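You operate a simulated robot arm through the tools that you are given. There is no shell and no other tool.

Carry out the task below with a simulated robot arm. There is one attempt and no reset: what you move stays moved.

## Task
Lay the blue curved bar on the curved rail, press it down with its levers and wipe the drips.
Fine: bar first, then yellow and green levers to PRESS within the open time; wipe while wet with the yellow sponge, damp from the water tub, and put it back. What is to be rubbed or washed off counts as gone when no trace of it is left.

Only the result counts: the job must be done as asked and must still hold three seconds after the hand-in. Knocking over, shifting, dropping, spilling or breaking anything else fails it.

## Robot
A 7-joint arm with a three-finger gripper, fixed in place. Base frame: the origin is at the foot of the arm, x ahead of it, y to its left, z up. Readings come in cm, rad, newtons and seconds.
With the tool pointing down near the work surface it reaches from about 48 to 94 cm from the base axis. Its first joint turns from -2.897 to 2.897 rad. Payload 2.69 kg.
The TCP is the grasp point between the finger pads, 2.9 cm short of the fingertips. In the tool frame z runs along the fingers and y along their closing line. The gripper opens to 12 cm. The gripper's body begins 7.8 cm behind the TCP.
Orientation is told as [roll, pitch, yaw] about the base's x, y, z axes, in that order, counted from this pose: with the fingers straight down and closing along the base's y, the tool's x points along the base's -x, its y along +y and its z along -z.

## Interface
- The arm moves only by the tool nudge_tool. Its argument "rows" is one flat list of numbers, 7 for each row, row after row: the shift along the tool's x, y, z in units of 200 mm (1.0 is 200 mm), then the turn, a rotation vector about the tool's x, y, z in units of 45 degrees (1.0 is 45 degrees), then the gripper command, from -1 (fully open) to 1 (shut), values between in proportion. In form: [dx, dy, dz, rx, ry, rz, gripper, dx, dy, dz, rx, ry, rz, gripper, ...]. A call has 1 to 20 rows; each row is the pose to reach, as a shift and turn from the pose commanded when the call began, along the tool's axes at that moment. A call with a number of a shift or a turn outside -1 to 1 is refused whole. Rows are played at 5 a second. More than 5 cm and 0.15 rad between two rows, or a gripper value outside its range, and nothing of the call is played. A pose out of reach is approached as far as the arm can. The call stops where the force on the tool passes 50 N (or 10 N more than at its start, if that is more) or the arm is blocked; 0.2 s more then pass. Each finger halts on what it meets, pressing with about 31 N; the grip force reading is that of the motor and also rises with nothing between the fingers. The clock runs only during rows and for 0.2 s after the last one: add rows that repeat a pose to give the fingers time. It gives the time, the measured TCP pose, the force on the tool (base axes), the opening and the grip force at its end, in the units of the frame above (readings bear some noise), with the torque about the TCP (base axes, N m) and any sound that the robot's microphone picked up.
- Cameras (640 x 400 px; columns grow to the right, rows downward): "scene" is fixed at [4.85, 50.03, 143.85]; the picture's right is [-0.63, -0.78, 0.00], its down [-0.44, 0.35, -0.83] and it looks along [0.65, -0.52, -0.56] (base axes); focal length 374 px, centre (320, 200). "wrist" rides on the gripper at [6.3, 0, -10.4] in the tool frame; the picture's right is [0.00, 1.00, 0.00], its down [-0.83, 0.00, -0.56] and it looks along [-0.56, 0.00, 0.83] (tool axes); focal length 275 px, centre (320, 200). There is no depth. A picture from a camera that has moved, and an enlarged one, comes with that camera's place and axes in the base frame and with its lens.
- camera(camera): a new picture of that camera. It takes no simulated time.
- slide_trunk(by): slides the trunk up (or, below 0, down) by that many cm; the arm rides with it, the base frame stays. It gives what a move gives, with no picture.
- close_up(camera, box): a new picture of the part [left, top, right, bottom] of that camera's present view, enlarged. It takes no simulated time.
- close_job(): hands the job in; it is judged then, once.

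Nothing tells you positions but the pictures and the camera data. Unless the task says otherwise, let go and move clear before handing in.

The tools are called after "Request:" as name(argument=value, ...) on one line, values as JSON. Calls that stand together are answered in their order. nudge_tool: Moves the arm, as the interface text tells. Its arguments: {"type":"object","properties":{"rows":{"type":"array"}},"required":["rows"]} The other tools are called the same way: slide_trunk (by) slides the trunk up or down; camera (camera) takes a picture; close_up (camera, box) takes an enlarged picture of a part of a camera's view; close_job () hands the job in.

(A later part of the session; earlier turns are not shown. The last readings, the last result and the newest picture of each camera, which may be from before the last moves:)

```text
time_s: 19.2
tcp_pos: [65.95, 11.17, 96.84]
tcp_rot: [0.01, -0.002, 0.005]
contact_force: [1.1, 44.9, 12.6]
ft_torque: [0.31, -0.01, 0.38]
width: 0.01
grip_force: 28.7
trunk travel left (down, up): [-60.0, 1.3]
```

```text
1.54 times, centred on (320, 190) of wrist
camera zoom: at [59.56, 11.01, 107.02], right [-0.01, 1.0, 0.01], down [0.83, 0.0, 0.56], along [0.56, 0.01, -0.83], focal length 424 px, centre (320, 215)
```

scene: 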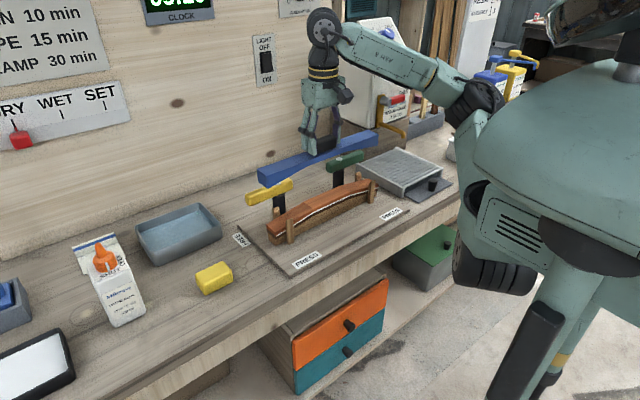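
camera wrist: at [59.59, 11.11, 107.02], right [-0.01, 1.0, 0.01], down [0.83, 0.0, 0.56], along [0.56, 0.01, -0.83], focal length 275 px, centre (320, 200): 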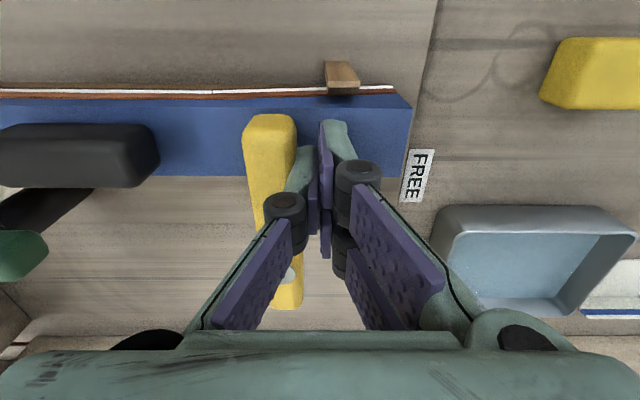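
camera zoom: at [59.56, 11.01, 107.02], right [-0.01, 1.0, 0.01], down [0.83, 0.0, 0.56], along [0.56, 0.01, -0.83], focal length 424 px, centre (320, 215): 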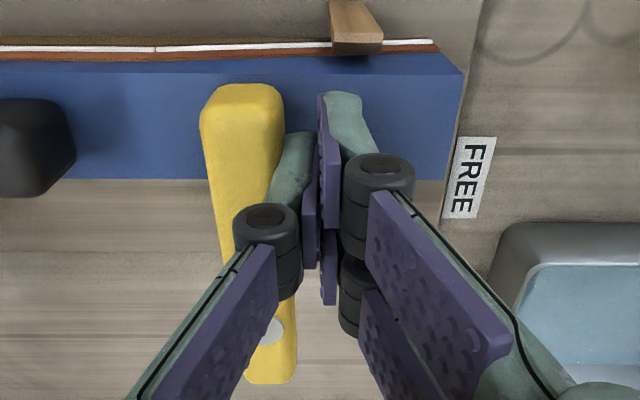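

45 N without any motion means this is the hard stop, so yellow is at PRESS. I'll back off, rise and move over to the green lever.

Request:
nudge_tool(rows=[0, 0.03, 0, 0, 0, 0, 1, 0, 0.06, 0, 0, 0, 0, 1, 0, 0.06, -0.2, 0, 0, 0, 1, 0, 0, -0.4, 0, 0, 0, 1, -0.1, -0.2, -0.4, 0, 0, 0, 1, -0.2, -0.4, -0.4, 0, 0, 0, 1, -0.3, -0.6, -0.4, 0, 0, 0, 1, -0.4, -0.8, -0.4, 0, 0, 0, 1, -0.51, -0.98, -0.4, 0, 0, 0, 1])

Request:
camera(camera="wrist")

Request:
close_up(camera="scene", box=[210, 120, 410, 245])

Request:
close_up(camera="scene", box=[0, 0, 240, 150])

```text
time_s: 21.2
tcp_pos: [76.09, -8.82, 104.53]
tcp_rot: [0.0, 0.0, 0.0]
contact_force: [-0.8, 0.1, 0.3]
ft_torque: [0.02, 0.03, -0.01]
width: 0.0
grip_force: 29.0
trunk travel left (down, up): [-60.0, 1.3]
```

```text
taken
camera wrist: at [69.72, -8.95, 114.95], right [0.0, 1.0, 0.0], down [0.83, 0.0, 0.56], along [0.56, 0.0, -0.83], focal length 275 px, centre (320, 200)
```

wrist: 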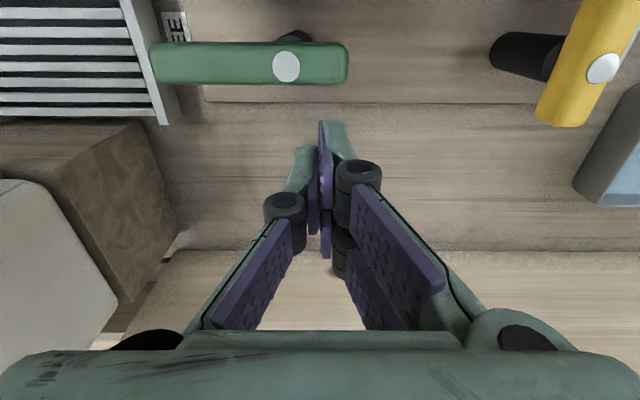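

```text
3.20 times, centred on (310, 182) of scene
camera zoom: at [4.85, 50.03, 143.85], right [-0.63, -0.78, 0.0], down [-0.44, 0.35, -0.83], along [0.65, -0.52, -0.56], focal length 1198 px, centre (352, 256)
```

zoom: 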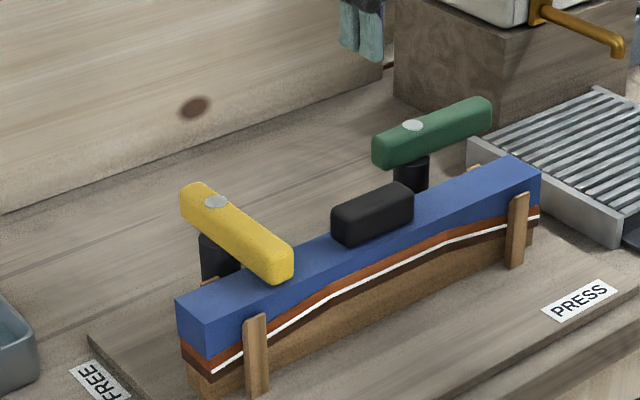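

```text
2.67 times, centred on (120, 75) of scene
camera zoom: at [4.85, 50.03, 143.85], right [-0.63, -0.78, 0.0], down [-0.44, 0.35, -0.83], along [0.65, -0.52, -0.56], focal length 998 px, centre (853, 533)
```

zoom: 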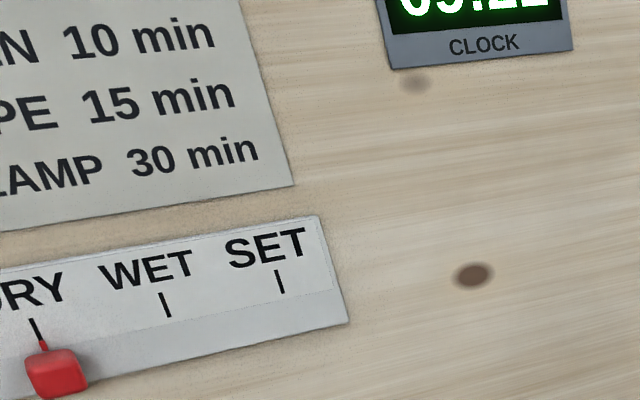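

The yellow lever is across the bar. The green pivot is at about (72.4, -11.1) with its long end at y≈-19.8, a mirror image of yellow, so I'll make the mirrored push in one sweep.

Request:
nudge_tool(rows=[0, -0.21, 0, 0, 0, 0, 1, 0, -0.42, 0, 0, 0, 0, 1, 0, -0.42, 0.2, 0, 0, 0, 1, 0, -0.42, 0.4, 0, 0, 0, 1, 0.075, -0.421, 0.4, 0, 0, 0, 1, 0.135, -0.436, 0.4, 0, 0, 0, 1, 0.194, -0.441, 0.4, 0, 0, 0, 1, 0.253, -0.4355, 0.4, 0, 0, 0, 1, 0.31, -0.42, 0.4, 0, 0, 0, 1, 0.3635, -0.395, 0.4, 0, 0, 0, 1, 0.412, -0.3605, 0.4, 0, 0, 0, 1, 0.454, -0.3185, 0.4, 0, 0, 0, 1, 0.4875, -0.27, 0.4, 0, 0, 0, 1, 0.5125, -0.216, 0.4, 0, 0, 0, 1, 0.5125, -0.201, 0.4, 0, 0, 0, 1, 0.5125, -0.1935, 0.4, 0, 0, 0, 1])

Request:
camera(camera="wrist")

Request:
close_up(camera="scene", box=[210, 120, 410, 245])

Request:
close_up(camera="scene", box=[0, 0, 240, 150])

```text
time_s: 24.6
tcp_pos: [66.14, -13.23, 96.6]
tcp_rot: [0.0, -0.003, -0.007]
contact_force: [8.7, -28.5, 6.8]
ft_torque: [-0.14, -0.04, -0.32]
width: 0.0
grip_force: 28.3
trunk travel left (down, up): [-60.0, 1.3]
```

```text
taken
camera wrist: at [59.66, -13.33, 107.02], right [0.0, 1.0, 0.0], down [0.83, 0.0, 0.56], along [0.56, 0.0, -0.83], focal length 275 px, centre (320, 200)
```

wrist: 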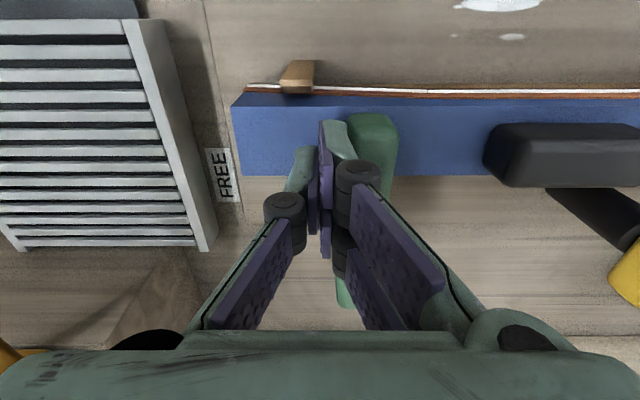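

```text
3.20 times, centred on (310, 182) of scene
camera zoom: at [4.85, 50.03, 143.85], right [-0.63, -0.78, 0.0], down [-0.44, 0.35, -0.83], along [0.65, -0.52, -0.56], focal length 1198 px, centre (352, 256)
```

zoom: 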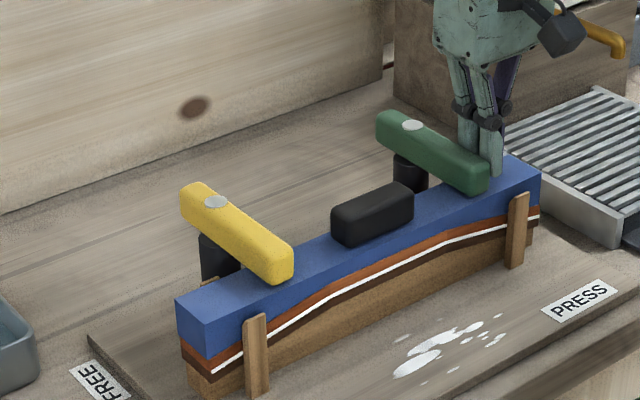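

```text
2.67 times, centred on (120, 75) of scene
camera zoom: at [4.85, 50.03, 143.85], right [-0.63, -0.78, 0.0], down [-0.44, 0.35, -0.83], along [0.65, -0.52, -0.56], focal length 998 px, centre (853, 533)
```

zoom: 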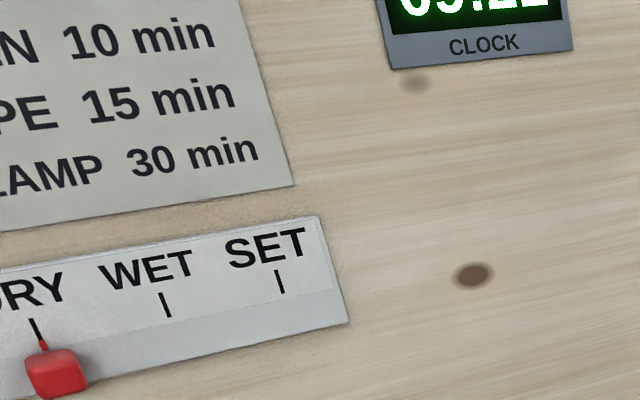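

Glue drips have appeared on the plate in front of the rail, about x 56–62.5 and y -10 to +2, so the clamp is pressing. I'll lean once more on the green stop, then back off and head for the sponge.

Request:
nudge_tool(rows=[0, 0.008, 0, 0, 0, 0, 1, 0, 0.012, 0, 0, 0, 0, 1])

Request:
close_up(camera="scene", box=[300, 180, 420, 255])

```text
time_s: 25.2
tcp_pos: [66.01, -13.17, 96.78]
tcp_rot: [-0.005, -0.005, -0.009]
contact_force: [6.3, -45.7, 17.3]
ft_torque: [-0.2, -0.06, -0.55]
width: 0.0
grip_force: 28.4
trunk travel left (down, up): [-60.0, 1.3]
```

```text
5.33 times, centred on (360, 218) of scene
camera zoom: at [4.85, 50.03, 143.85], right [-0.63, -0.78, 0.0], down [-0.44, 0.35, -0.83], along [0.65, -0.52, -0.56], focal length 1996 px, centre (107, 107)
```

zoom: 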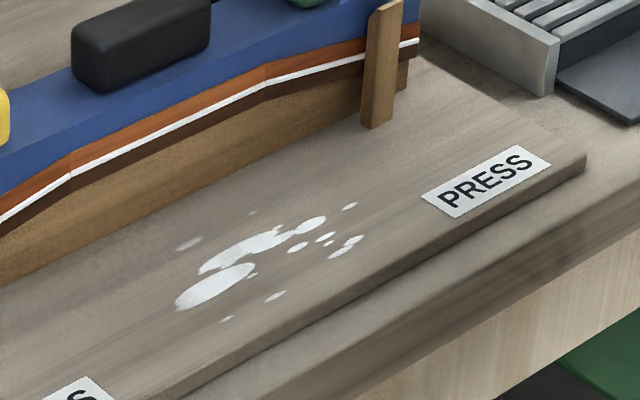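

The green lever is also at its stop: 45 N and no movement. I'll back off, rise and travel toward the sponge.

Request:
nudge_tool(rows=[0, -0.03, 0, 0, 0, 0, 1, 0, -0.06, 0, 0, 0, 0, 1, 0, -0.03, -0.2, 0, 0, 0, 1, 0, 0.1, -0.38, 0, 0, 0, 0.4, 0, 0.34, -0.4, 0, 0, 0, 0, 0, 0.58, -0.4, 0, 0, 0, -0.4, 0, 0.82, -0.4, 0, 0, 0, -0.8, 0, 1.0, -0.4, 0, 0, 0, -0.8])

Request:
camera(camera="wrist")

Request:
close_up(camera="scene", box=[210, 120, 410, 245])

Request:
close_up(camera="scene", box=[130, 190, 260, 310])

Request:
close_up(camera="scene", box=[0, 0, 240, 150])

```text
time_s: 27.0
tcp_pos: [65.99, 7.47, 104.66]
tcp_rot: [0.001, -0.001, -0.001]
contact_force: [-0.3, 0.1, -0.4]
ft_torque: [0.0, -0.01, 0.05]
width: 8.04
grip_force: 0.1
trunk travel left (down, up): [-60.0, 1.3]
```

```text
taken
camera wrist: at [59.61, 7.49, 115.0], right [0.0, 1.0, 0.0], down [0.83, 0.0, 0.56], along [0.56, 0.0, -0.83], focal length 275 px, centre (320, 200)
```

wrist: 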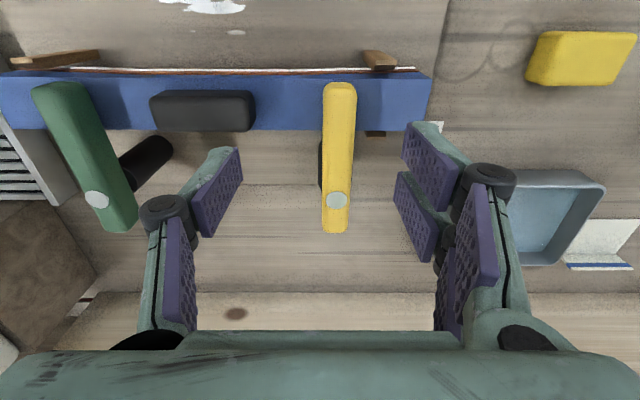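

```text
3.20 times, centred on (310, 182) of scene
camera zoom: at [4.85, 50.03, 143.85], right [-0.63, -0.78, 0.0], down [-0.44, 0.35, -0.83], along [0.65, -0.52, -0.56], focal length 1198 px, centre (352, 256)
```

zoom: 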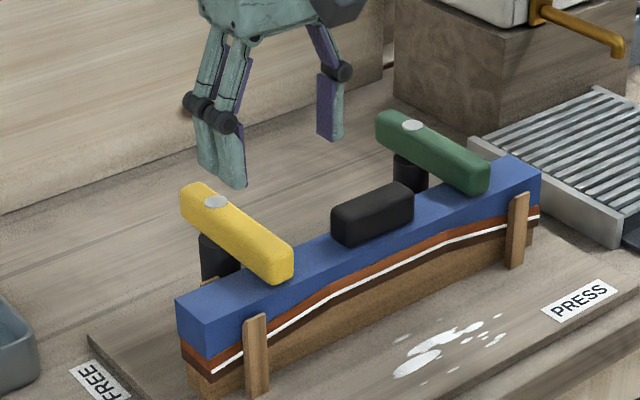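

```text
3.33 times, centred on (195, 250) of scene
camera zoom: at [4.85, 50.03, 143.85], right [-0.63, -0.78, 0.0], down [-0.44, 0.35, -0.83], along [0.65, -0.52, -0.56], focal length 1248 px, centre (737, 33)
```

zoom: 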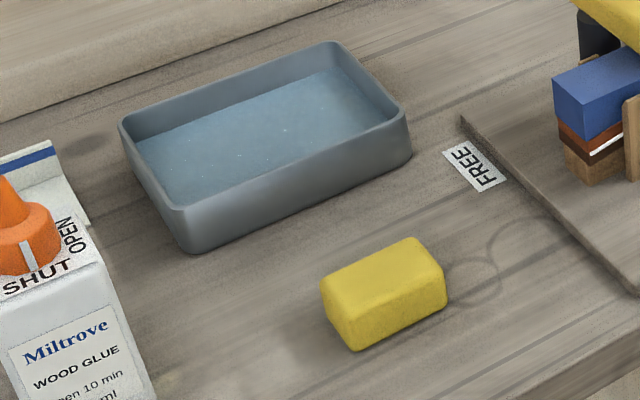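

```text
2.67 times, centred on (120, 75) of scene
camera zoom: at [4.85, 50.03, 143.85], right [-0.63, -0.78, 0.0], down [-0.44, 0.35, -0.83], along [0.65, -0.52, -0.56], focal length 998 px, centre (853, 533)
```

zoom: 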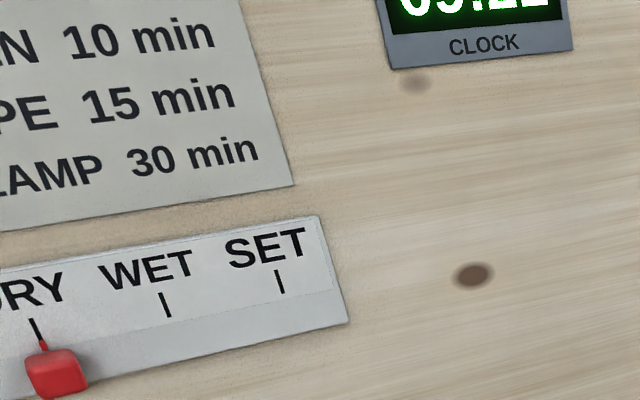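

Both levers are at PRESS and the drips are still wet, so next is the sponge near (63.3, 32). I'll move above it for a close look.

Request:
nudge_tool(rows=[0.026, 0.2, 0.04, 0, 0, 0, -0.8, 0.052, 0.4, 0.08, 0, 0, 0, -0.8, 0.078, 0.6, 0.12, 0, 0, 0, -0.8, 0.104, 0.8, 0.16, 0, 0, 0, -0.8, 0.13, 1.0, 0.2, 0, 0, 0, -0.8])

Request:
camera(camera="wrist")

Request:
close_up(camera="scene", box=[180, 250, 260, 300])

```text
time_s: 28.2
tcp_pos: [63.74, 27.5, 100.49]
tcp_rot: [0.0, 0.001, -0.002]
contact_force: [0.4, -0.1, -0.2]
ft_torque: [0.0, 0.0, 0.0]
width: 10.79
grip_force: 0.1
trunk travel left (down, up): [-60.0, 1.3]
```

```text
taken
camera wrist: at [57.3, 27.38, 110.8], right [0.0, 1.0, 0.0], down [0.83, 0.0, 0.56], along [0.56, 0.0, -0.83], focal length 275 px, centre (320, 200)
```

wrist: 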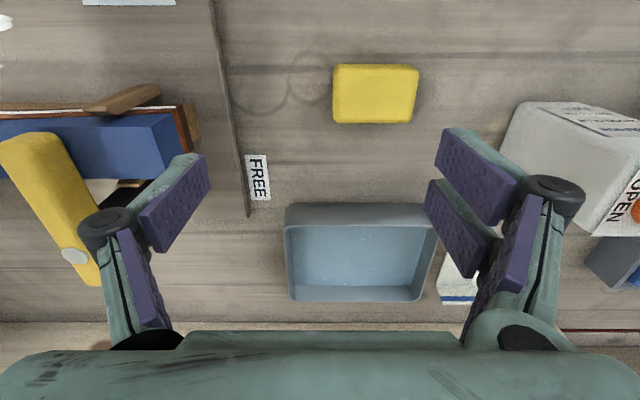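

```text
8.00 times, centred on (220, 275) of scene
camera zoom: at [4.85, 50.03, 143.85], right [-0.63, -0.78, 0.0], down [-0.44, 0.35, -0.83], along [0.65, -0.52, -0.56], focal length 2994 px, centre (1120, -400)
```

zoom: 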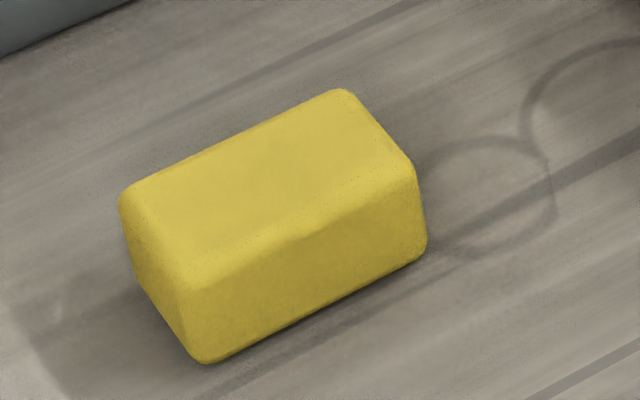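

The sponge is about 6.8 × 4.4 × 3.2 cm and centred near (63.2, 32.05). The tub rim spans x 76–88 and y 23.6–39.7 at z≈88, with its water surface near z≈85.4. I'll go down over the sponge with the fingers fully open.

Request:
nudge_tool(rows=[0.025, 0.2275, 0, 0, 0, 0, -1, 0.025, 0.2275, 0.2, 0, 0, 0, -1, 0.025, 0.2275, 0.4, 0, 0, 0, -1, 0.025, 0.2275, 0.4, 0, 0, 0, -1])

Request:
camera(camera="wrist")

Request:
close_up(camera="scene", box=[150, 200, 280, 300])

Request:
close_up(camera="scene", box=[130, 0, 230, 40])

```text
time_s: 29.2
tcp_pos: [62.79, 32.07, 92.39]
tcp_rot: [-0.001, 0.0, 0.0]
contact_force: [-0.4, -0.1, 0.5]
ft_torque: [0.0, 0.03, 0.03]
width: 11.98
grip_force: 0.0
trunk travel left (down, up): [-60.0, 1.3]
```

```text
taken
camera wrist: at [56.47, 31.98, 102.68], right [0.0, 1.0, 0.0], down [0.83, 0.0, 0.56], along [0.56, 0.0, -0.83], focal length 275 px, centre (320, 200)
```

wrist: 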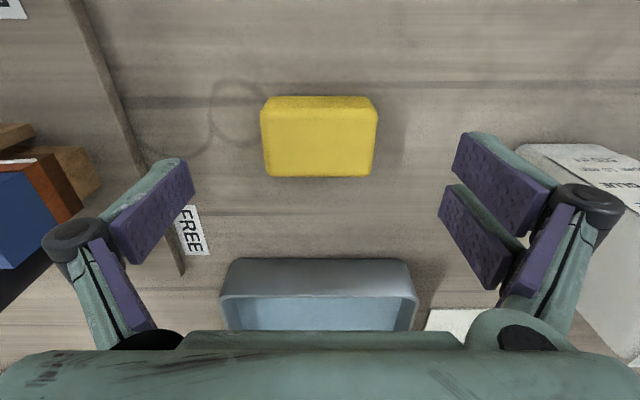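

```text
4.00 times, centred on (215, 250) of scene
camera zoom: at [4.85, 50.03, 143.85], right [-0.63, -0.78, 0.0], down [-0.44, 0.35, -0.83], along [0.65, -0.52, -0.56], focal length 1497 px, centre (740, 0)
```

zoom: 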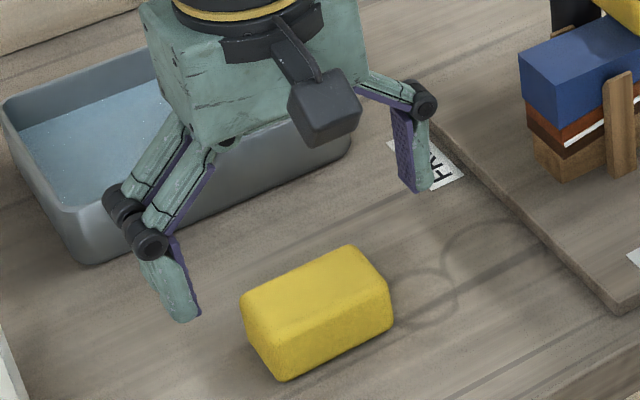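

```text
6.40 times, centred on (180, 20) of scene
camera zoom: at [4.85, 50.03, 143.85], right [-0.63, -0.78, 0.0], down [-0.44, 0.35, -0.83], along [0.65, -0.52, -0.56], focal length 2395 px, centre (1216, 1352)
```

zoom: 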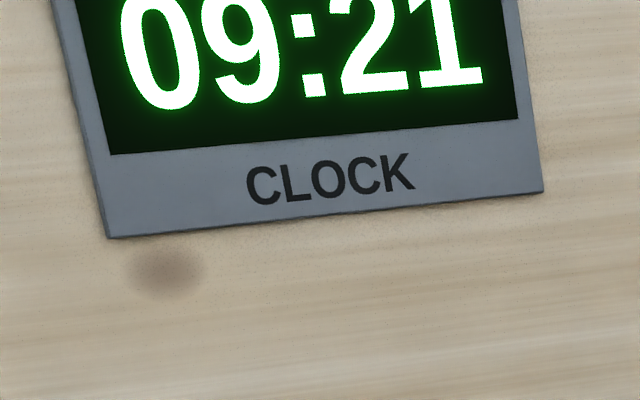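

The clock is still at 09:21 at 29 s, so there is ample time. The sponge centre is at (63.15, 32.05). I'll lower until the fingertips are 1 cm above the table and close on it.

Request:
nudge_tool(rows=[-0.0165, 0, 0.15, 0, 0, 0, -1, -0.0165, 0, 0.25, 0, 0, 0, -1, -0.0165, 0, 0.25, 0, 0, 0, 1, -0.0165, 0, 0.25, 0, 0, 0, 1, -0.0165, 0, 0.25, 0, 0, 0, 1, -0.0165, 0, 0.25, 0, 0, 0, 1, -0.0165, 0, 0.25, 0, 0, 0, 1])

Request:
camera(camera="wrist")

Request:
close_up(camera="scene", box=[150, 200, 280, 300])

```text
time_s: 30.8
tcp_pos: [63.18, 32.11, 87.67]
tcp_rot: [0.002, -0.001, 0.001]
contact_force: [-0.1, -0.7, 0.0]
ft_torque: [-0.01, 0.01, 0.05]
width: 6.69
grip_force: 31.4
trunk travel left (down, up): [-60.0, 1.3]
```

```text
taken
camera wrist: at [56.78, 31.96, 98.02], right [0.0, 1.0, 0.0], down [0.83, 0.0, 0.56], along [0.56, 0.0, -0.83], focal length 275 px, centre (320, 200)
```

wrist: 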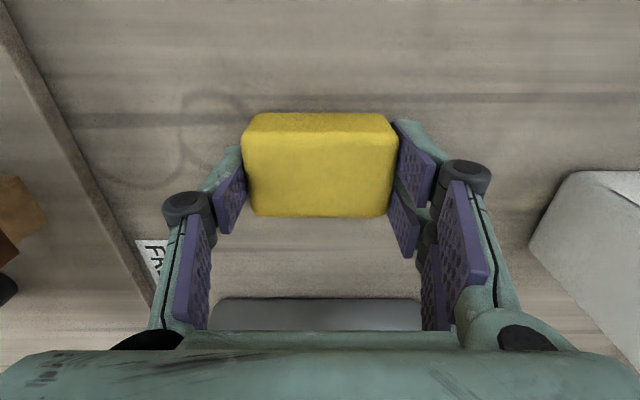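

```text
4.00 times, centred on (215, 250) of scene
camera zoom: at [4.85, 50.03, 143.85], right [-0.63, -0.78, 0.0], down [-0.44, 0.35, -0.83], along [0.65, -0.52, -0.56], focal length 1497 px, centre (740, 0)
```

zoom: 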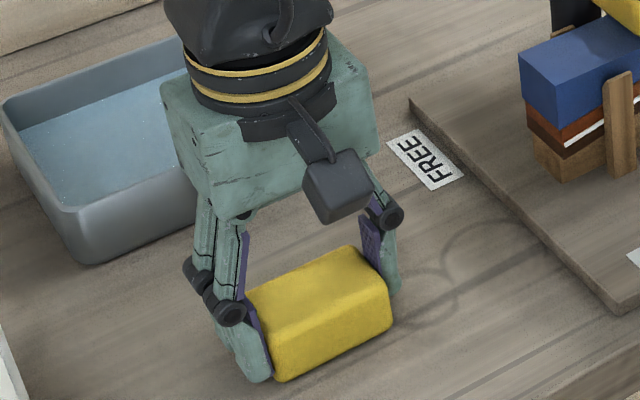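

I have the sponge, gripped at 6.7 cm. I'll lift it and carry it over the tub centre at about (82, 31.7).

Request:
nudge_tool(rows=[0, 0, -0.1, 0, 0, 0, 1, 0, 0, -0.25, 0, 0, 0, 1, 0, 0, -0.4, 0, 0, 0, 1, -0.2, 0, -0.4, 0, 0, 0, 1, -0.4, 0, -0.4, 0, 0, 0, 1, -0.6, 0, -0.4, 0, 0, 0, 1, -0.8, 0, -0.4, 0, 0, 0, 1, -0.94, 0, -0.4, 0, 0, 0, 1])

Request:
camera(camera="wrist")

Request:
close_up(camera="scene", box=[120, 160, 280, 280])

```text
time_s: 32.6
tcp_pos: [81.98, 31.84, 95.55]
tcp_rot: [0.0, 0.0, 0.001]
contact_force: [0.5, -1.0, -0.7]
ft_torque: [-0.01, 0.0, -0.03]
width: 6.67
grip_force: 30.9
trunk travel left (down, up): [-60.0, 1.3]
```

```text
taken
camera wrist: at [75.6, 31.79, 105.85], right [-0.01, 1.0, 0.0], down [0.83, 0.0, 0.56], along [0.56, 0.0, -0.83], focal length 275 px, centre (320, 200)
```

wrist: 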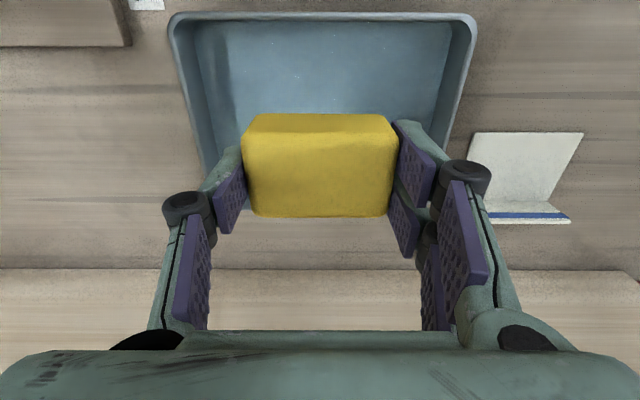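

```text
3.33 times, centred on (200, 220) of scene
camera zoom: at [4.85, 50.03, 143.85], right [-0.63, -0.78, 0.0], down [-0.44, 0.35, -0.83], along [0.65, -0.52, -0.56], focal length 1248 px, centre (720, 133)
```

zoom: 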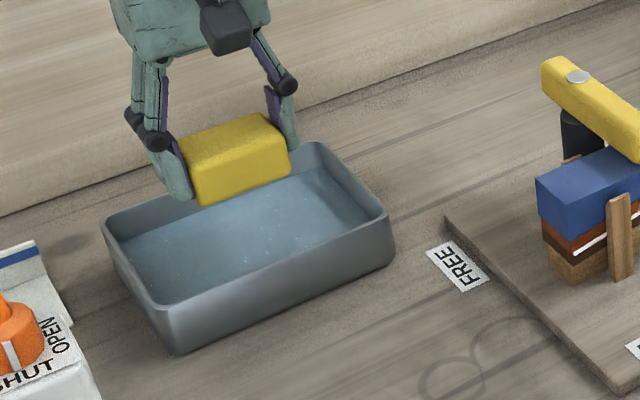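

The sponge is centred over the tub. I'll lower it into the water and hold it there for a moment.

Request:
nudge_tool(rows=[0, 0, 0.1, 0, 0, 0, 1, 0, 0, 0.2, 0, 0, 0, 1, 0, 0, 0.27, 0, 0, 0, 1, 0, 0, 0.31, 0, 0, 0, 1, 0, 0, 0.335, 0, 0, 0, 1, 0, 0, 0.335, 0, 0, 0, 1, 0, 0, 0.335, 0, 0, 0, 1])

Request:
close_up(camera="scene", box=[120, 160, 280, 280])

Request:
camera(camera="wrist")

```text
time_s: 34.2
tcp_pos: [81.89, 32.07, 88.8]
tcp_rot: [0.0, -0.001, 0.0]
contact_force: [0.6, 0.4, -0.7]
ft_torque: [0.02, -0.02, -0.02]
width: 6.67
grip_force: 31.3
trunk travel left (down, up): [-60.0, 1.3]
```

```text
3.33 times, centred on (200, 220) of scene
camera zoom: at [4.85, 50.03, 143.85], right [-0.63, -0.78, 0.0], down [-0.44, 0.35, -0.83], along [0.65, -0.52, -0.56], focal length 1248 px, centre (720, 133)
```

zoom: 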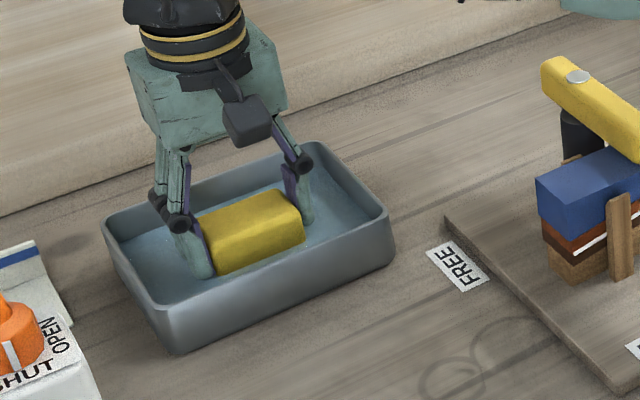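

```text
taken
camera wrist: at [75.55, 31.94, 99.2], right [0.0, 1.0, 0.0], down [0.83, 0.0, 0.56], along [0.56, 0.0, -0.83], focal length 275 px, centre (320, 200)
```

wrist: 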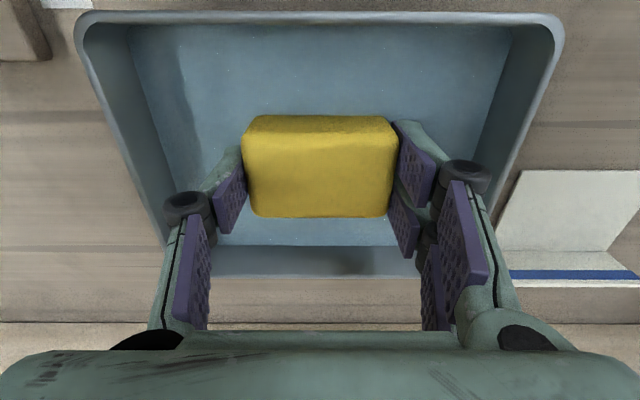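

The sponge looks darker already, so it seems to be taking up water. I'll lift it and hold it over the tub for a second so it drips there.

Request:
nudge_tool(rows=[0, 0, 0.01, 0, 0, 0, 1, 0, 0, 0.01, 0, 0, 0, 1, 0, 0, -0.1, 0, 0, 0, 1, 0, 0, -0.25, 0, 0, 0, 1, 0, 0, -0.345, 0, 0, 0, 1, 0, 0, -0.345, 0, 0, 0, 1, 0, 0, -0.345, 0, 0, 0, 1, 0, 0, -0.345, 0, 0, 0, 1, 0, 0, -0.345, 0, 0, 0, 1])

Request:
close_up(camera="scene", box=[120, 160, 280, 280])

Request:
close_up(camera="scene", box=[0, 0, 240, 150])

Request:
close_up(camera="scene", box=[300, 180, 420, 255])

```text
time_s: 36.2
tcp_pos: [82.17, 32.0, 95.69]
tcp_rot: [0.0, 0.0, 0.0]
contact_force: [-0.8, 0.2, 0.3]
ft_torque: [-0.01, 0.01, 0.02]
width: 6.72
grip_force: 30.7
trunk travel left (down, up): [-60.0, 1.3]
```

```text
3.33 times, centred on (200, 220) of scene
camera zoom: at [4.85, 50.03, 143.85], right [-0.63, -0.78, 0.0], down [-0.44, 0.35, -0.83], along [0.65, -0.52, -0.56], focal length 1248 px, centre (720, 133)
```

zoom: 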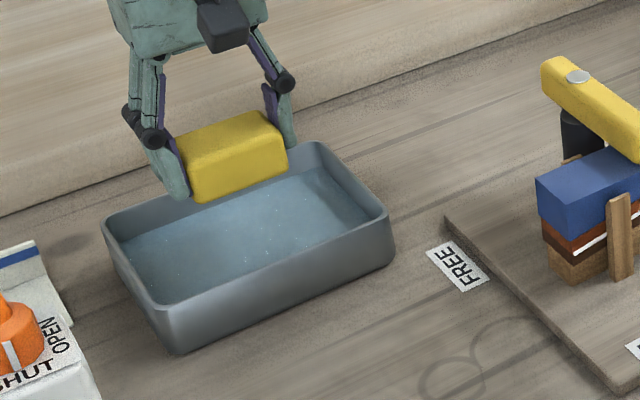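

```text
2.67 times, centred on (120, 75) of scene
camera zoom: at [4.85, 50.03, 143.85], right [-0.63, -0.78, 0.0], down [-0.44, 0.35, -0.83], along [0.65, -0.52, -0.56], focal length 998 px, centre (853, 533)
```

zoom: 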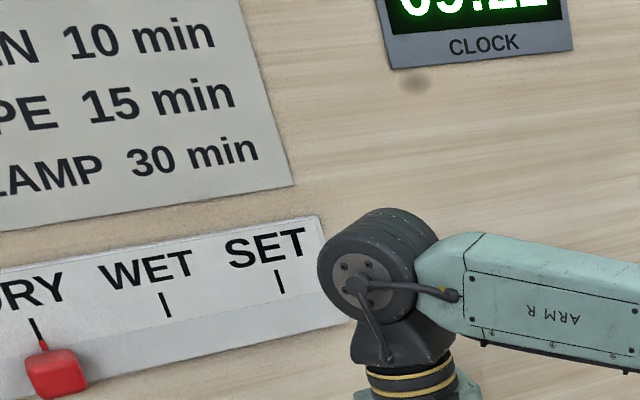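

```text
5.33 times, centred on (360, 218) of scene
camera zoom: at [4.85, 50.03, 143.85], right [-0.63, -0.78, 0.0], down [-0.44, 0.35, -0.83], along [0.65, -0.52, -0.56], focal length 1996 px, centre (107, 107)
```

zoom: 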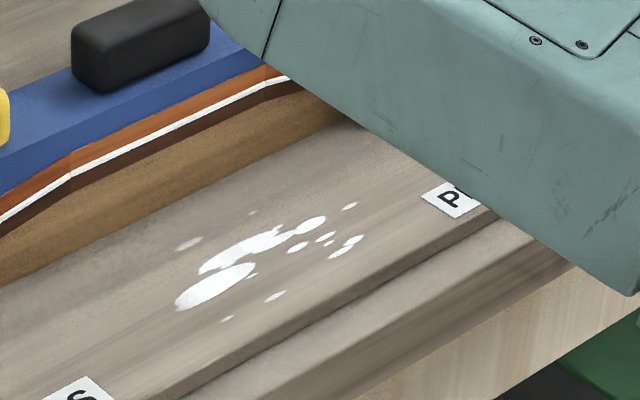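

I want to confirm the sponge is really wet before wiping, so I'm zooming in on it.

Request:
close_up(camera="scene", box=[155, 180, 203, 210])

Request:
close_up(camera="wrist", box=[220, 90, 420, 240])

Request:
close_up(camera="scene", box=[0, 110, 60, 155])

```text
13.33 times, centred on (179, 195) of scene
camera zoom: at [4.85, 50.03, 143.85], right [-0.63, -0.78, 0.0], down [-0.44, 0.35, -0.83], along [0.65, -0.52, -0.56], focal length 4990 px, centre (2200, 267)
```

zoom: 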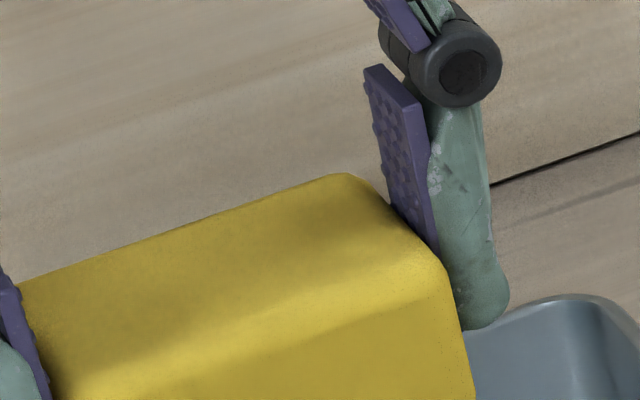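

```text
2.67 times, centred on (320, 165) of wrist
camera zoom: at [75.71, 31.89, 106.03], right [0.0, 1.0, 0.0], down [0.83, 0.0, 0.56], along [0.56, 0.0, -0.83], focal length 734 px, centre (320, 293)
```

zoom: 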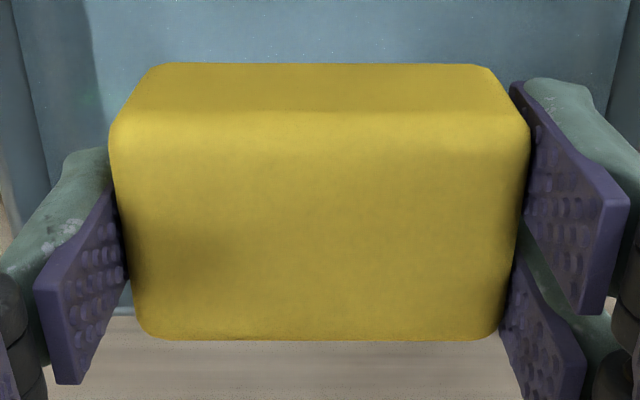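

```text
8.89 times, centred on (30, 132) of scene
camera zoom: at [4.85, 50.03, 143.85], right [-0.63, -0.78, 0.0], down [-0.44, 0.35, -0.83], along [0.65, -0.52, -0.56], focal length 3327 px, centre (2898, 800)
```

zoom: 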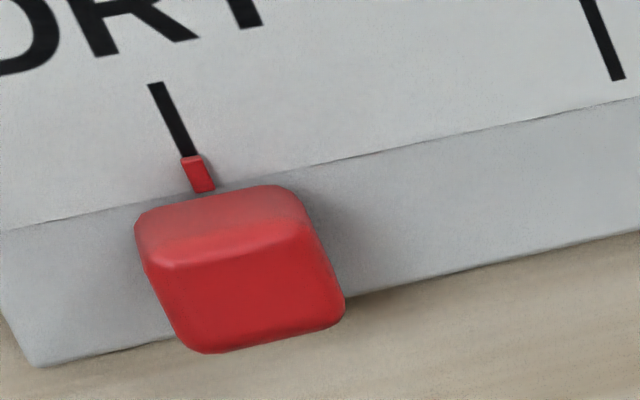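

I can't tell wet from dry by colour alone, so I'll dip again, deeper and longer, easing toward the tub floor.

Request:
nudge_tool(rows=[0, 0, 0.12, 0, 0, 0, 1, 0, 0, 0.24, 0, 0, 0, 1, 0, 0, 0.33, 0, 0, 0, 1, 0, 0, 0.355, 0, 0, 0, 1, 0, 0, 0.365, 0, 0, 0, 1, 0, 0, 0.37, 0, 0, 0, 1, 0, 0, 0.37, 0, 0, 0, 1])

Request:
close_up(camera="scene", box=[140, 190, 220, 240])

```text
time_s: 37.8
tcp_pos: [81.96, 32.08, 88.36]
tcp_rot: [0.001, 0.0, 0.001]
contact_force: [0.2, 0.4, -1.5]
ft_torque: [-0.03, 0.0, 0.01]
width: 6.71
grip_force: 30.9
trunk travel left (down, up): [-60.0, 1.3]
```

```text
8.00 times, centred on (180, 215) of scene
camera zoom: at [4.85, 50.03, 143.85], right [-0.63, -0.78, 0.0], down [-0.44, 0.35, -0.83], along [0.65, -0.52, -0.56], focal length 2994 px, centre (1440, 80)
```

zoom: 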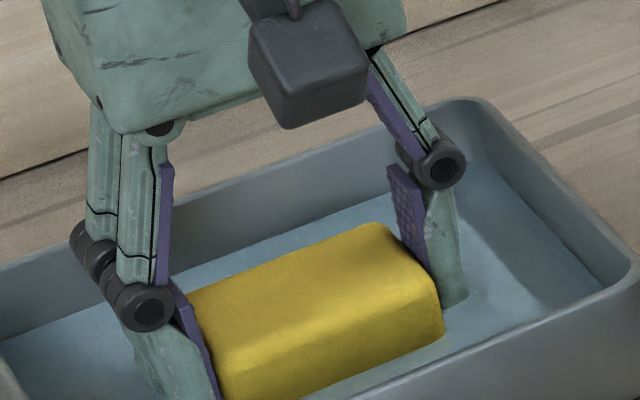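

Request:
nudge_tool(rows=[0, 0, 0.006, 0, 0, 0, 1, 0, 0, 0.012, 0, 0, 0, 1, 0, 0, 0.016, 0, 0, 0, 1, 0, 0, 0.016, 0, 0, 0, 1])

Request:
close_up(camera="scene", box=[140, 190, 220, 240])

```text
time_s: 38.8
tcp_pos: [82.1, 32.06, 88.1]
tcp_rot: [0.0, 0.0, 0.001]
contact_force: [-0.2, -0.2, -0.3]
ft_torque: [0.03, 0.0, 0.03]
width: 6.69
grip_force: 30.8
trunk travel left (down, up): [-60.0, 1.3]
```

```text
8.00 times, centred on (180, 215) of scene
camera zoom: at [4.85, 50.03, 143.85], right [-0.63, -0.78, 0.0], down [-0.44, 0.35, -0.83], along [0.65, -0.52, -0.56], focal length 2994 px, centre (1440, 80)
```

zoom: 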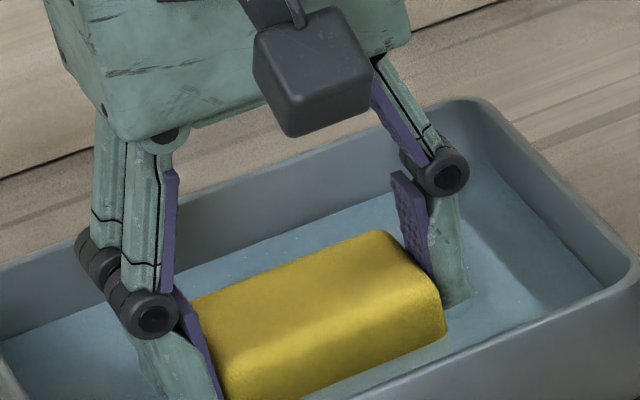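

It is well immersed now, with no contact on the tub. I'll lift it, let it drip over the tub, then carry it back toward the front of the bench.

Request:
nudge_tool(rows=[0, 0, -0.1, 0, 0, 0, 1, 0, 0, -0.25, 0, 0, 0, 1, 0, 0, -0.38, 0, 0, 0, 1, 0, 0, -0.38, 0, 0, 0, 1, 0, 0, -0.38, 0, 0, 0, 1, 0, 0, -0.38, 0, 0, 0, 1, 0, 0, -0.38, 0, 0, 0, 1, 0, 0, -0.38, 0, 0, 0, 1, 0.15, 0, -0.4, 0, 0, 0, 1, 0.35, 0, -0.4, 0, 0, 0, 1, 0.55, 0, -0.4, 0, 0, 0, 1, 0.75, 0, -0.4, 0, 0, 0, 1, 0.95, 0, -0.4, 0, 0, 0, 1])

Request:
camera(camera="scene")

Request:
camera(camera="wrist")

```text
time_s: 41.6
tcp_pos: [62.82, 31.91, 96.09]
tcp_rot: [0.002, 0.0, -0.003]
contact_force: [0.4, -0.1, -0.6]
ft_torque: [0.01, -0.02, 0.01]
width: 6.72
grip_force: 30.6
trunk travel left (down, up): [-60.0, 1.3]
```

```text
taken
```

scene: 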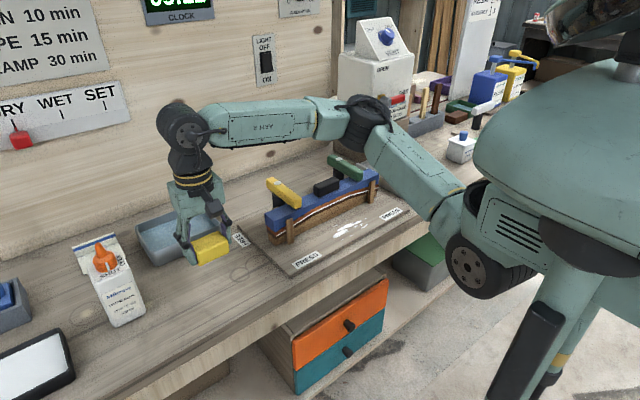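

```text
taken
camera wrist: at [56.48, 31.71, 106.42], right [0.0, 1.0, 0.0], down [0.83, 0.0, 0.56], along [0.56, 0.0, -0.83], focal length 275 px, centre (320, 200)
```

wrist: 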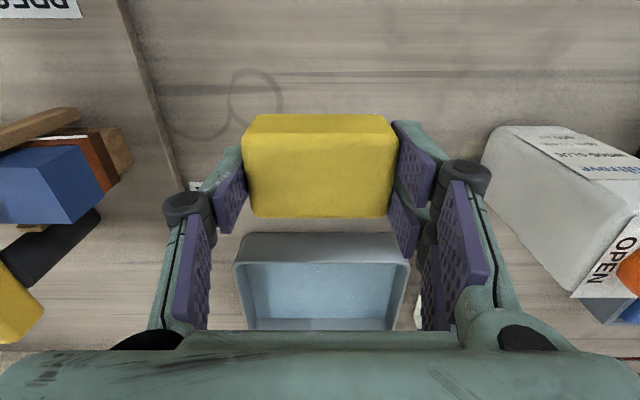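

The sponge is clear of the tub and the clock shows 09:22. I'll take it in front of the rail toward the drips.

Request:
nudge_tool(rows=[0.07, -0.18, 0, 0, 0, 0, 1, 0.14, -0.38, 0, 0, 0, 0, 1, 0.21, -0.58, 0, 0, 0, 0, 1, 0.26, -0.78, 0, 0, 0, 0, 1, 0.26, -0.97, 0, 0, 0, 0, 1])

Request:
camera(camera="wrist")

Request:
close_up(camera="wrist", box=[0, 0, 240, 150])

```text
time_s: 42.8
tcp_pos: [57.69, 12.49, 96.42]
tcp_rot: [0.002, 0.0, 0.0]
contact_force: [-0.2, 0.2, -0.6]
ft_torque: [-0.01, 0.03, 0.0]
width: 6.7
grip_force: 30.2
trunk travel left (down, up): [-60.0, 1.3]
```

```text
taken
camera wrist: at [51.33, 12.39, 106.64], right [-0.01, 1.0, 0.0], down [0.83, 0.0, 0.56], along [0.56, 0.0, -0.83], focal length 275 px, centre (320, 200)
```

wrist: 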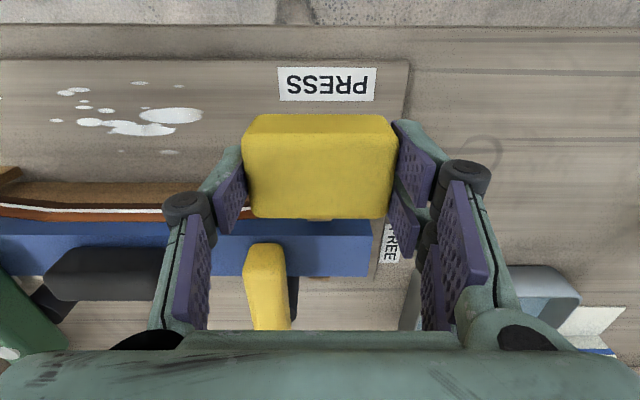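

```text
2.67 times, centred on (120, 75) of wrist
camera zoom: at [51.33, 12.39, 106.64], right [-0.01, 1.0, 0.0], down [0.83, 0.0, 0.56], along [0.56, 0.0, -0.83], focal length 734 px, centre (853, 533)
```

zoom: 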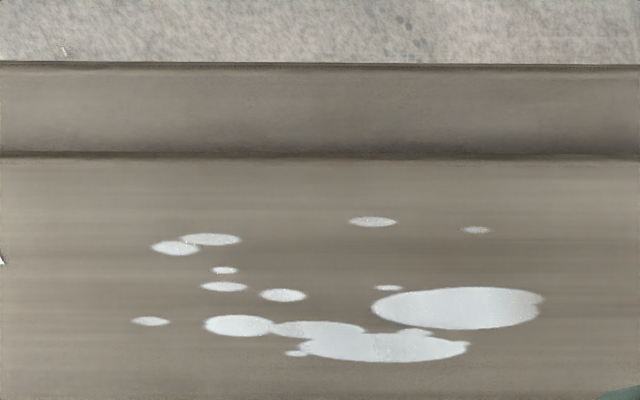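

From above, the drips lie within x 55.5–61.6 and y -9.6 to +3.1. I'll position the sponge over the +y end at (57, 0.3) and go down close to the plate.

Request:
nudge_tool(rows=[0.01, -0.2, 0, 0, 0, 0, 1, 0.02, -0.41, 0.05, 0, 0, 0, 1, 0.035, -0.61, 0.1, 0, 0, 0, 1, 0.035, -0.61, 0.25, 0, 0, 0, 1, 0.035, -0.61, 0.34, 0, 0, 0, 1, 0.035, -0.61, 0.355, 0, 0, 0, 1])

Request:
close_up(camera="scene", box=[280, 170, 420, 260])

```text
time_s: 44.2
tcp_pos: [57.2, 0.46, 88.97]
tcp_rot: [0.001, 0.0, 0.0]
contact_force: [-0.1, 0.6, -0.6]
ft_torque: [-0.01, -0.02, -0.02]
width: 6.67
grip_force: 31.3
trunk travel left (down, up): [-60.0, 1.3]
```

```text
4.44 times, centred on (350, 215) of scene
camera zoom: at [4.85, 50.03, 143.85], right [-0.63, -0.78, 0.0], down [-0.44, 0.35, -0.83], along [0.65, -0.52, -0.56], focal length 1663 px, centre (187, 133)
```

zoom: 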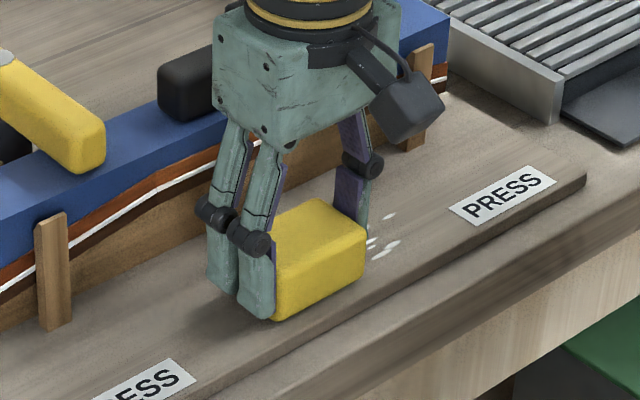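

Request:
nudge_tool(rows=[0, 0, 0.006, 0, 0, 0, 1, 0, 0, 0.012, 0, 0, 0, 1])

```text
time_s: 44.8
tcp_pos: [57.04, 0.28, 88.89]
tcp_rot: [-0.001, -0.002, 0.0]
contact_force: [0.0, 1.3, 5.8]
ft_torque: [0.14, 0.01, 0.0]
width: 6.71
grip_force: 31.4
trunk travel left (down, up): [-60.0, 1.3]
```

Contact is light, at 6 N. I'll press slightly more and wipe back and forth in x in this first lane.

Request:
nudge_tool(rows=[0, 0, 0.005, 0, 0, 0, 1, -0.08, 0, 0.005, 0, 0, 0, 1, -0.165, 0, 0.005, 0, 0, 0, 1, -0.08, 0, 0.005, 0, 0, 0, 1, 0.035, 0, 0.005, 0, 0, 0, 1, -0.06, 0, 0.005, 0, 0, 0, 1, -0.165, 0, 0.005, 0, 0, 0, 1, -0.08, 0, 0.005, 0, 0, 0, 1, 0.035, 0, 0.005, 0, 0, 0, 1])

Request:
close_up(camera="scene", box=[280, 170, 420, 260])

Request:
camera(camera="wrist")

```text
time_s: 46.8
tcp_pos: [56.46, 0.37, 88.64]
tcp_rot: [0.0, -0.006, -0.002]
contact_force: [18.5, -1.1, 30.2]
ft_torque: [-0.04, -0.71, -0.04]
width: 6.69
grip_force: 30.4
trunk travel left (down, up): [-60.0, 1.3]
```

```text
4.44 times, centred on (350, 215) of scene
camera zoom: at [4.85, 50.03, 143.85], right [-0.63, -0.78, 0.0], down [-0.44, 0.35, -0.83], along [0.65, -0.52, -0.56], focal length 1663 px, centre (187, 133)
```

zoom: 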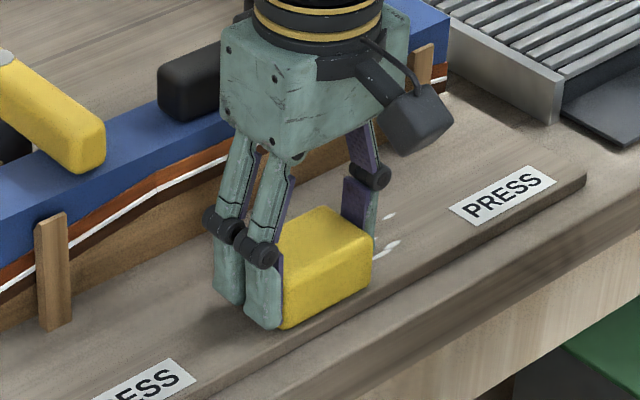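

```text
taken
camera wrist: at [50.04, 0.27, 99.0], right [0.0, 1.0, 0.0], down [0.83, 0.0, 0.56], along [0.56, 0.0, -0.83], focal length 275 px, centre (320, 200)
```

wrist: 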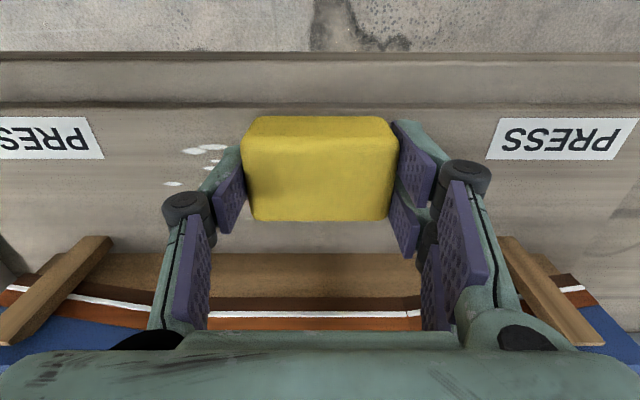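

It is wiping well at 30 N normal force, a bit more than needed, so I'll ease off slightly. Then I'll do the middle and -y lanes and lift to inspect.

Request:
nudge_tool(rows=[0, -0.11, -0.004, 0, 0, 0, 1, 0, -0.215, -0.004, 0, 0, 0, 1, -0.1, -0.215, -0.004, 0, 0, 0, 1, -0.2, -0.215, -0.004, 0, 0, 0, 1, -0.1, -0.215, -0.004, 0, 0, 0, 1, 0, -0.215, -0.004, 0, 0, 0, 1, 0, -0.3, -0.004, 0, 0, 0, 1, 0, -0.395, -0.004, 0, 0, 0, 1, -0.1, -0.395, -0.004, 0, 0, 0, 1, -0.2, -0.395, -0.004, 0, 0, 0, 1, -0.1, -0.395, -0.004, 0, 0, 0, 1, 0, -0.395, -0.004, 0, 0, 0, 1, -0.1, -0.395, -0.004, 0, 0, 0, 1, -0.2, -0.395, -0.004, 0, 0, 0, 1, -0.2, -0.25, -0.004, 0, 0, 0, 1, -0.2, -0.1, -0.004, 0, 0, 0, 1, -0.2, 0, -0.004, 0, 0, 0, 1])

Request:
close_up(camera="scene", box=[280, 170, 420, 260])

```text
time_s: 50.4
tcp_pos: [60.31, 0.39, 88.68]
tcp_rot: [-0.001, 0.0, -0.002]
contact_force: [1.0, -2.3, 3.3]
ft_torque: [0.0, -0.1, -0.04]
width: 6.7
grip_force: 30.6
trunk travel left (down, up): [-60.0, 1.3]
```

```text
4.44 times, centred on (350, 215) of scene
camera zoom: at [4.85, 50.03, 143.85], right [-0.63, -0.78, 0.0], down [-0.44, 0.35, -0.83], along [0.65, -0.52, -0.56], focal length 1663 px, centre (187, 133)
```

zoom: 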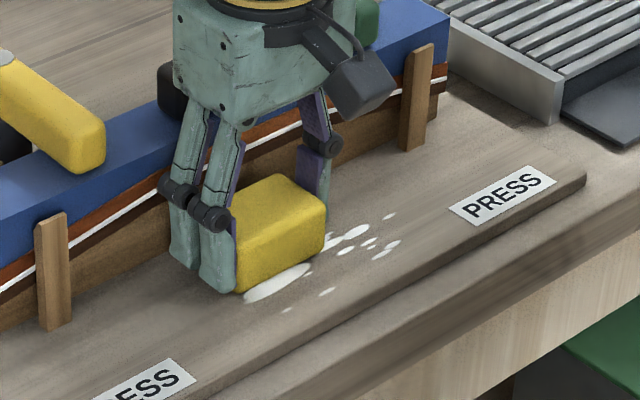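

Drips are still there under and around the sponge. I'll lift it aside and look at what changed.

Request:
nudge_tool(rows=[0, 0, -0.1, 0, 0, 0, 1, 0.1, 0.1, -0.25, 0, 0, 0, 1, 0.15, 0.3, -0.33, 0, 0, 0, 1, 0.15, 0.5, -0.33, 0, 0, 0, 1, 0.15, 0.6, -0.33, 0, 0, 0, 1])

Request:
close_up(camera="wrist", box=[0, 0, 240, 150])

Request:
close_up(camera="scene", box=[300, 180, 420, 255])

Request:
close_up(camera="scene", box=[0, 0, 240, 150])

```text
time_s: 51.6
tcp_pos: [57.65, 12.46, 95.37]
tcp_rot: [0.0, 0.002, -0.001]
contact_force: [-0.3, 0.8, -0.6]
ft_torque: [-0.02, 0.03, 0.01]
width: 6.68
grip_force: 30.6
trunk travel left (down, up): [-60.0, 1.3]
```

```text
2.67 times, centred on (120, 75) of wrist
camera zoom: at [51.2, 12.43, 105.77], right [0.0, 1.0, 0.0], down [0.83, 0.0, 0.56], along [0.56, 0.0, -0.83], focal length 734 px, centre (853, 533)
```

zoom: 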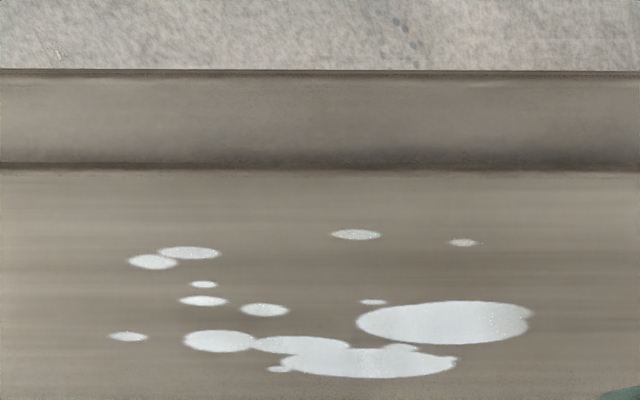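

```text
5.33 times, centred on (360, 218) of scene
camera zoom: at [4.85, 50.03, 143.85], right [-0.63, -0.78, 0.0], down [-0.44, 0.35, -0.83], along [0.65, -0.52, -0.56], focal length 1996 px, centre (107, 107)
```

zoom: 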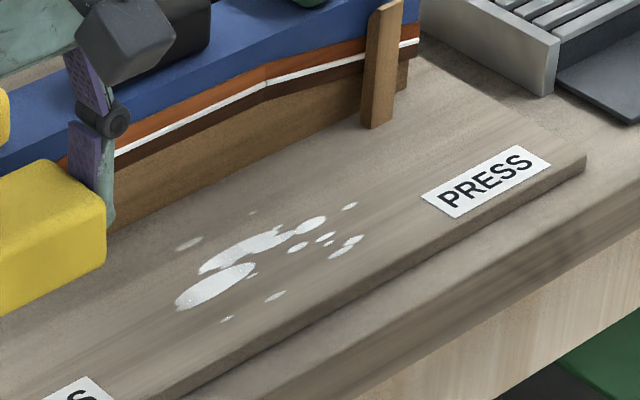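

```text
2.67 times, centred on (120, 75) of scene
camera zoom: at [4.85, 50.03, 143.85], right [-0.63, -0.78, 0.0], down [-0.44, 0.35, -0.83], along [0.65, -0.52, -0.56], focal length 998 px, centre (853, 533)
```

zoom: 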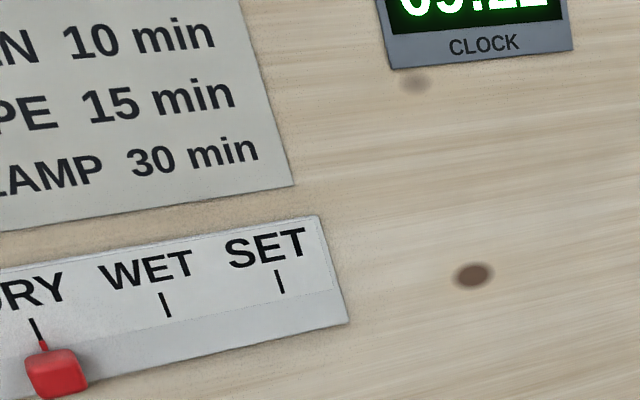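

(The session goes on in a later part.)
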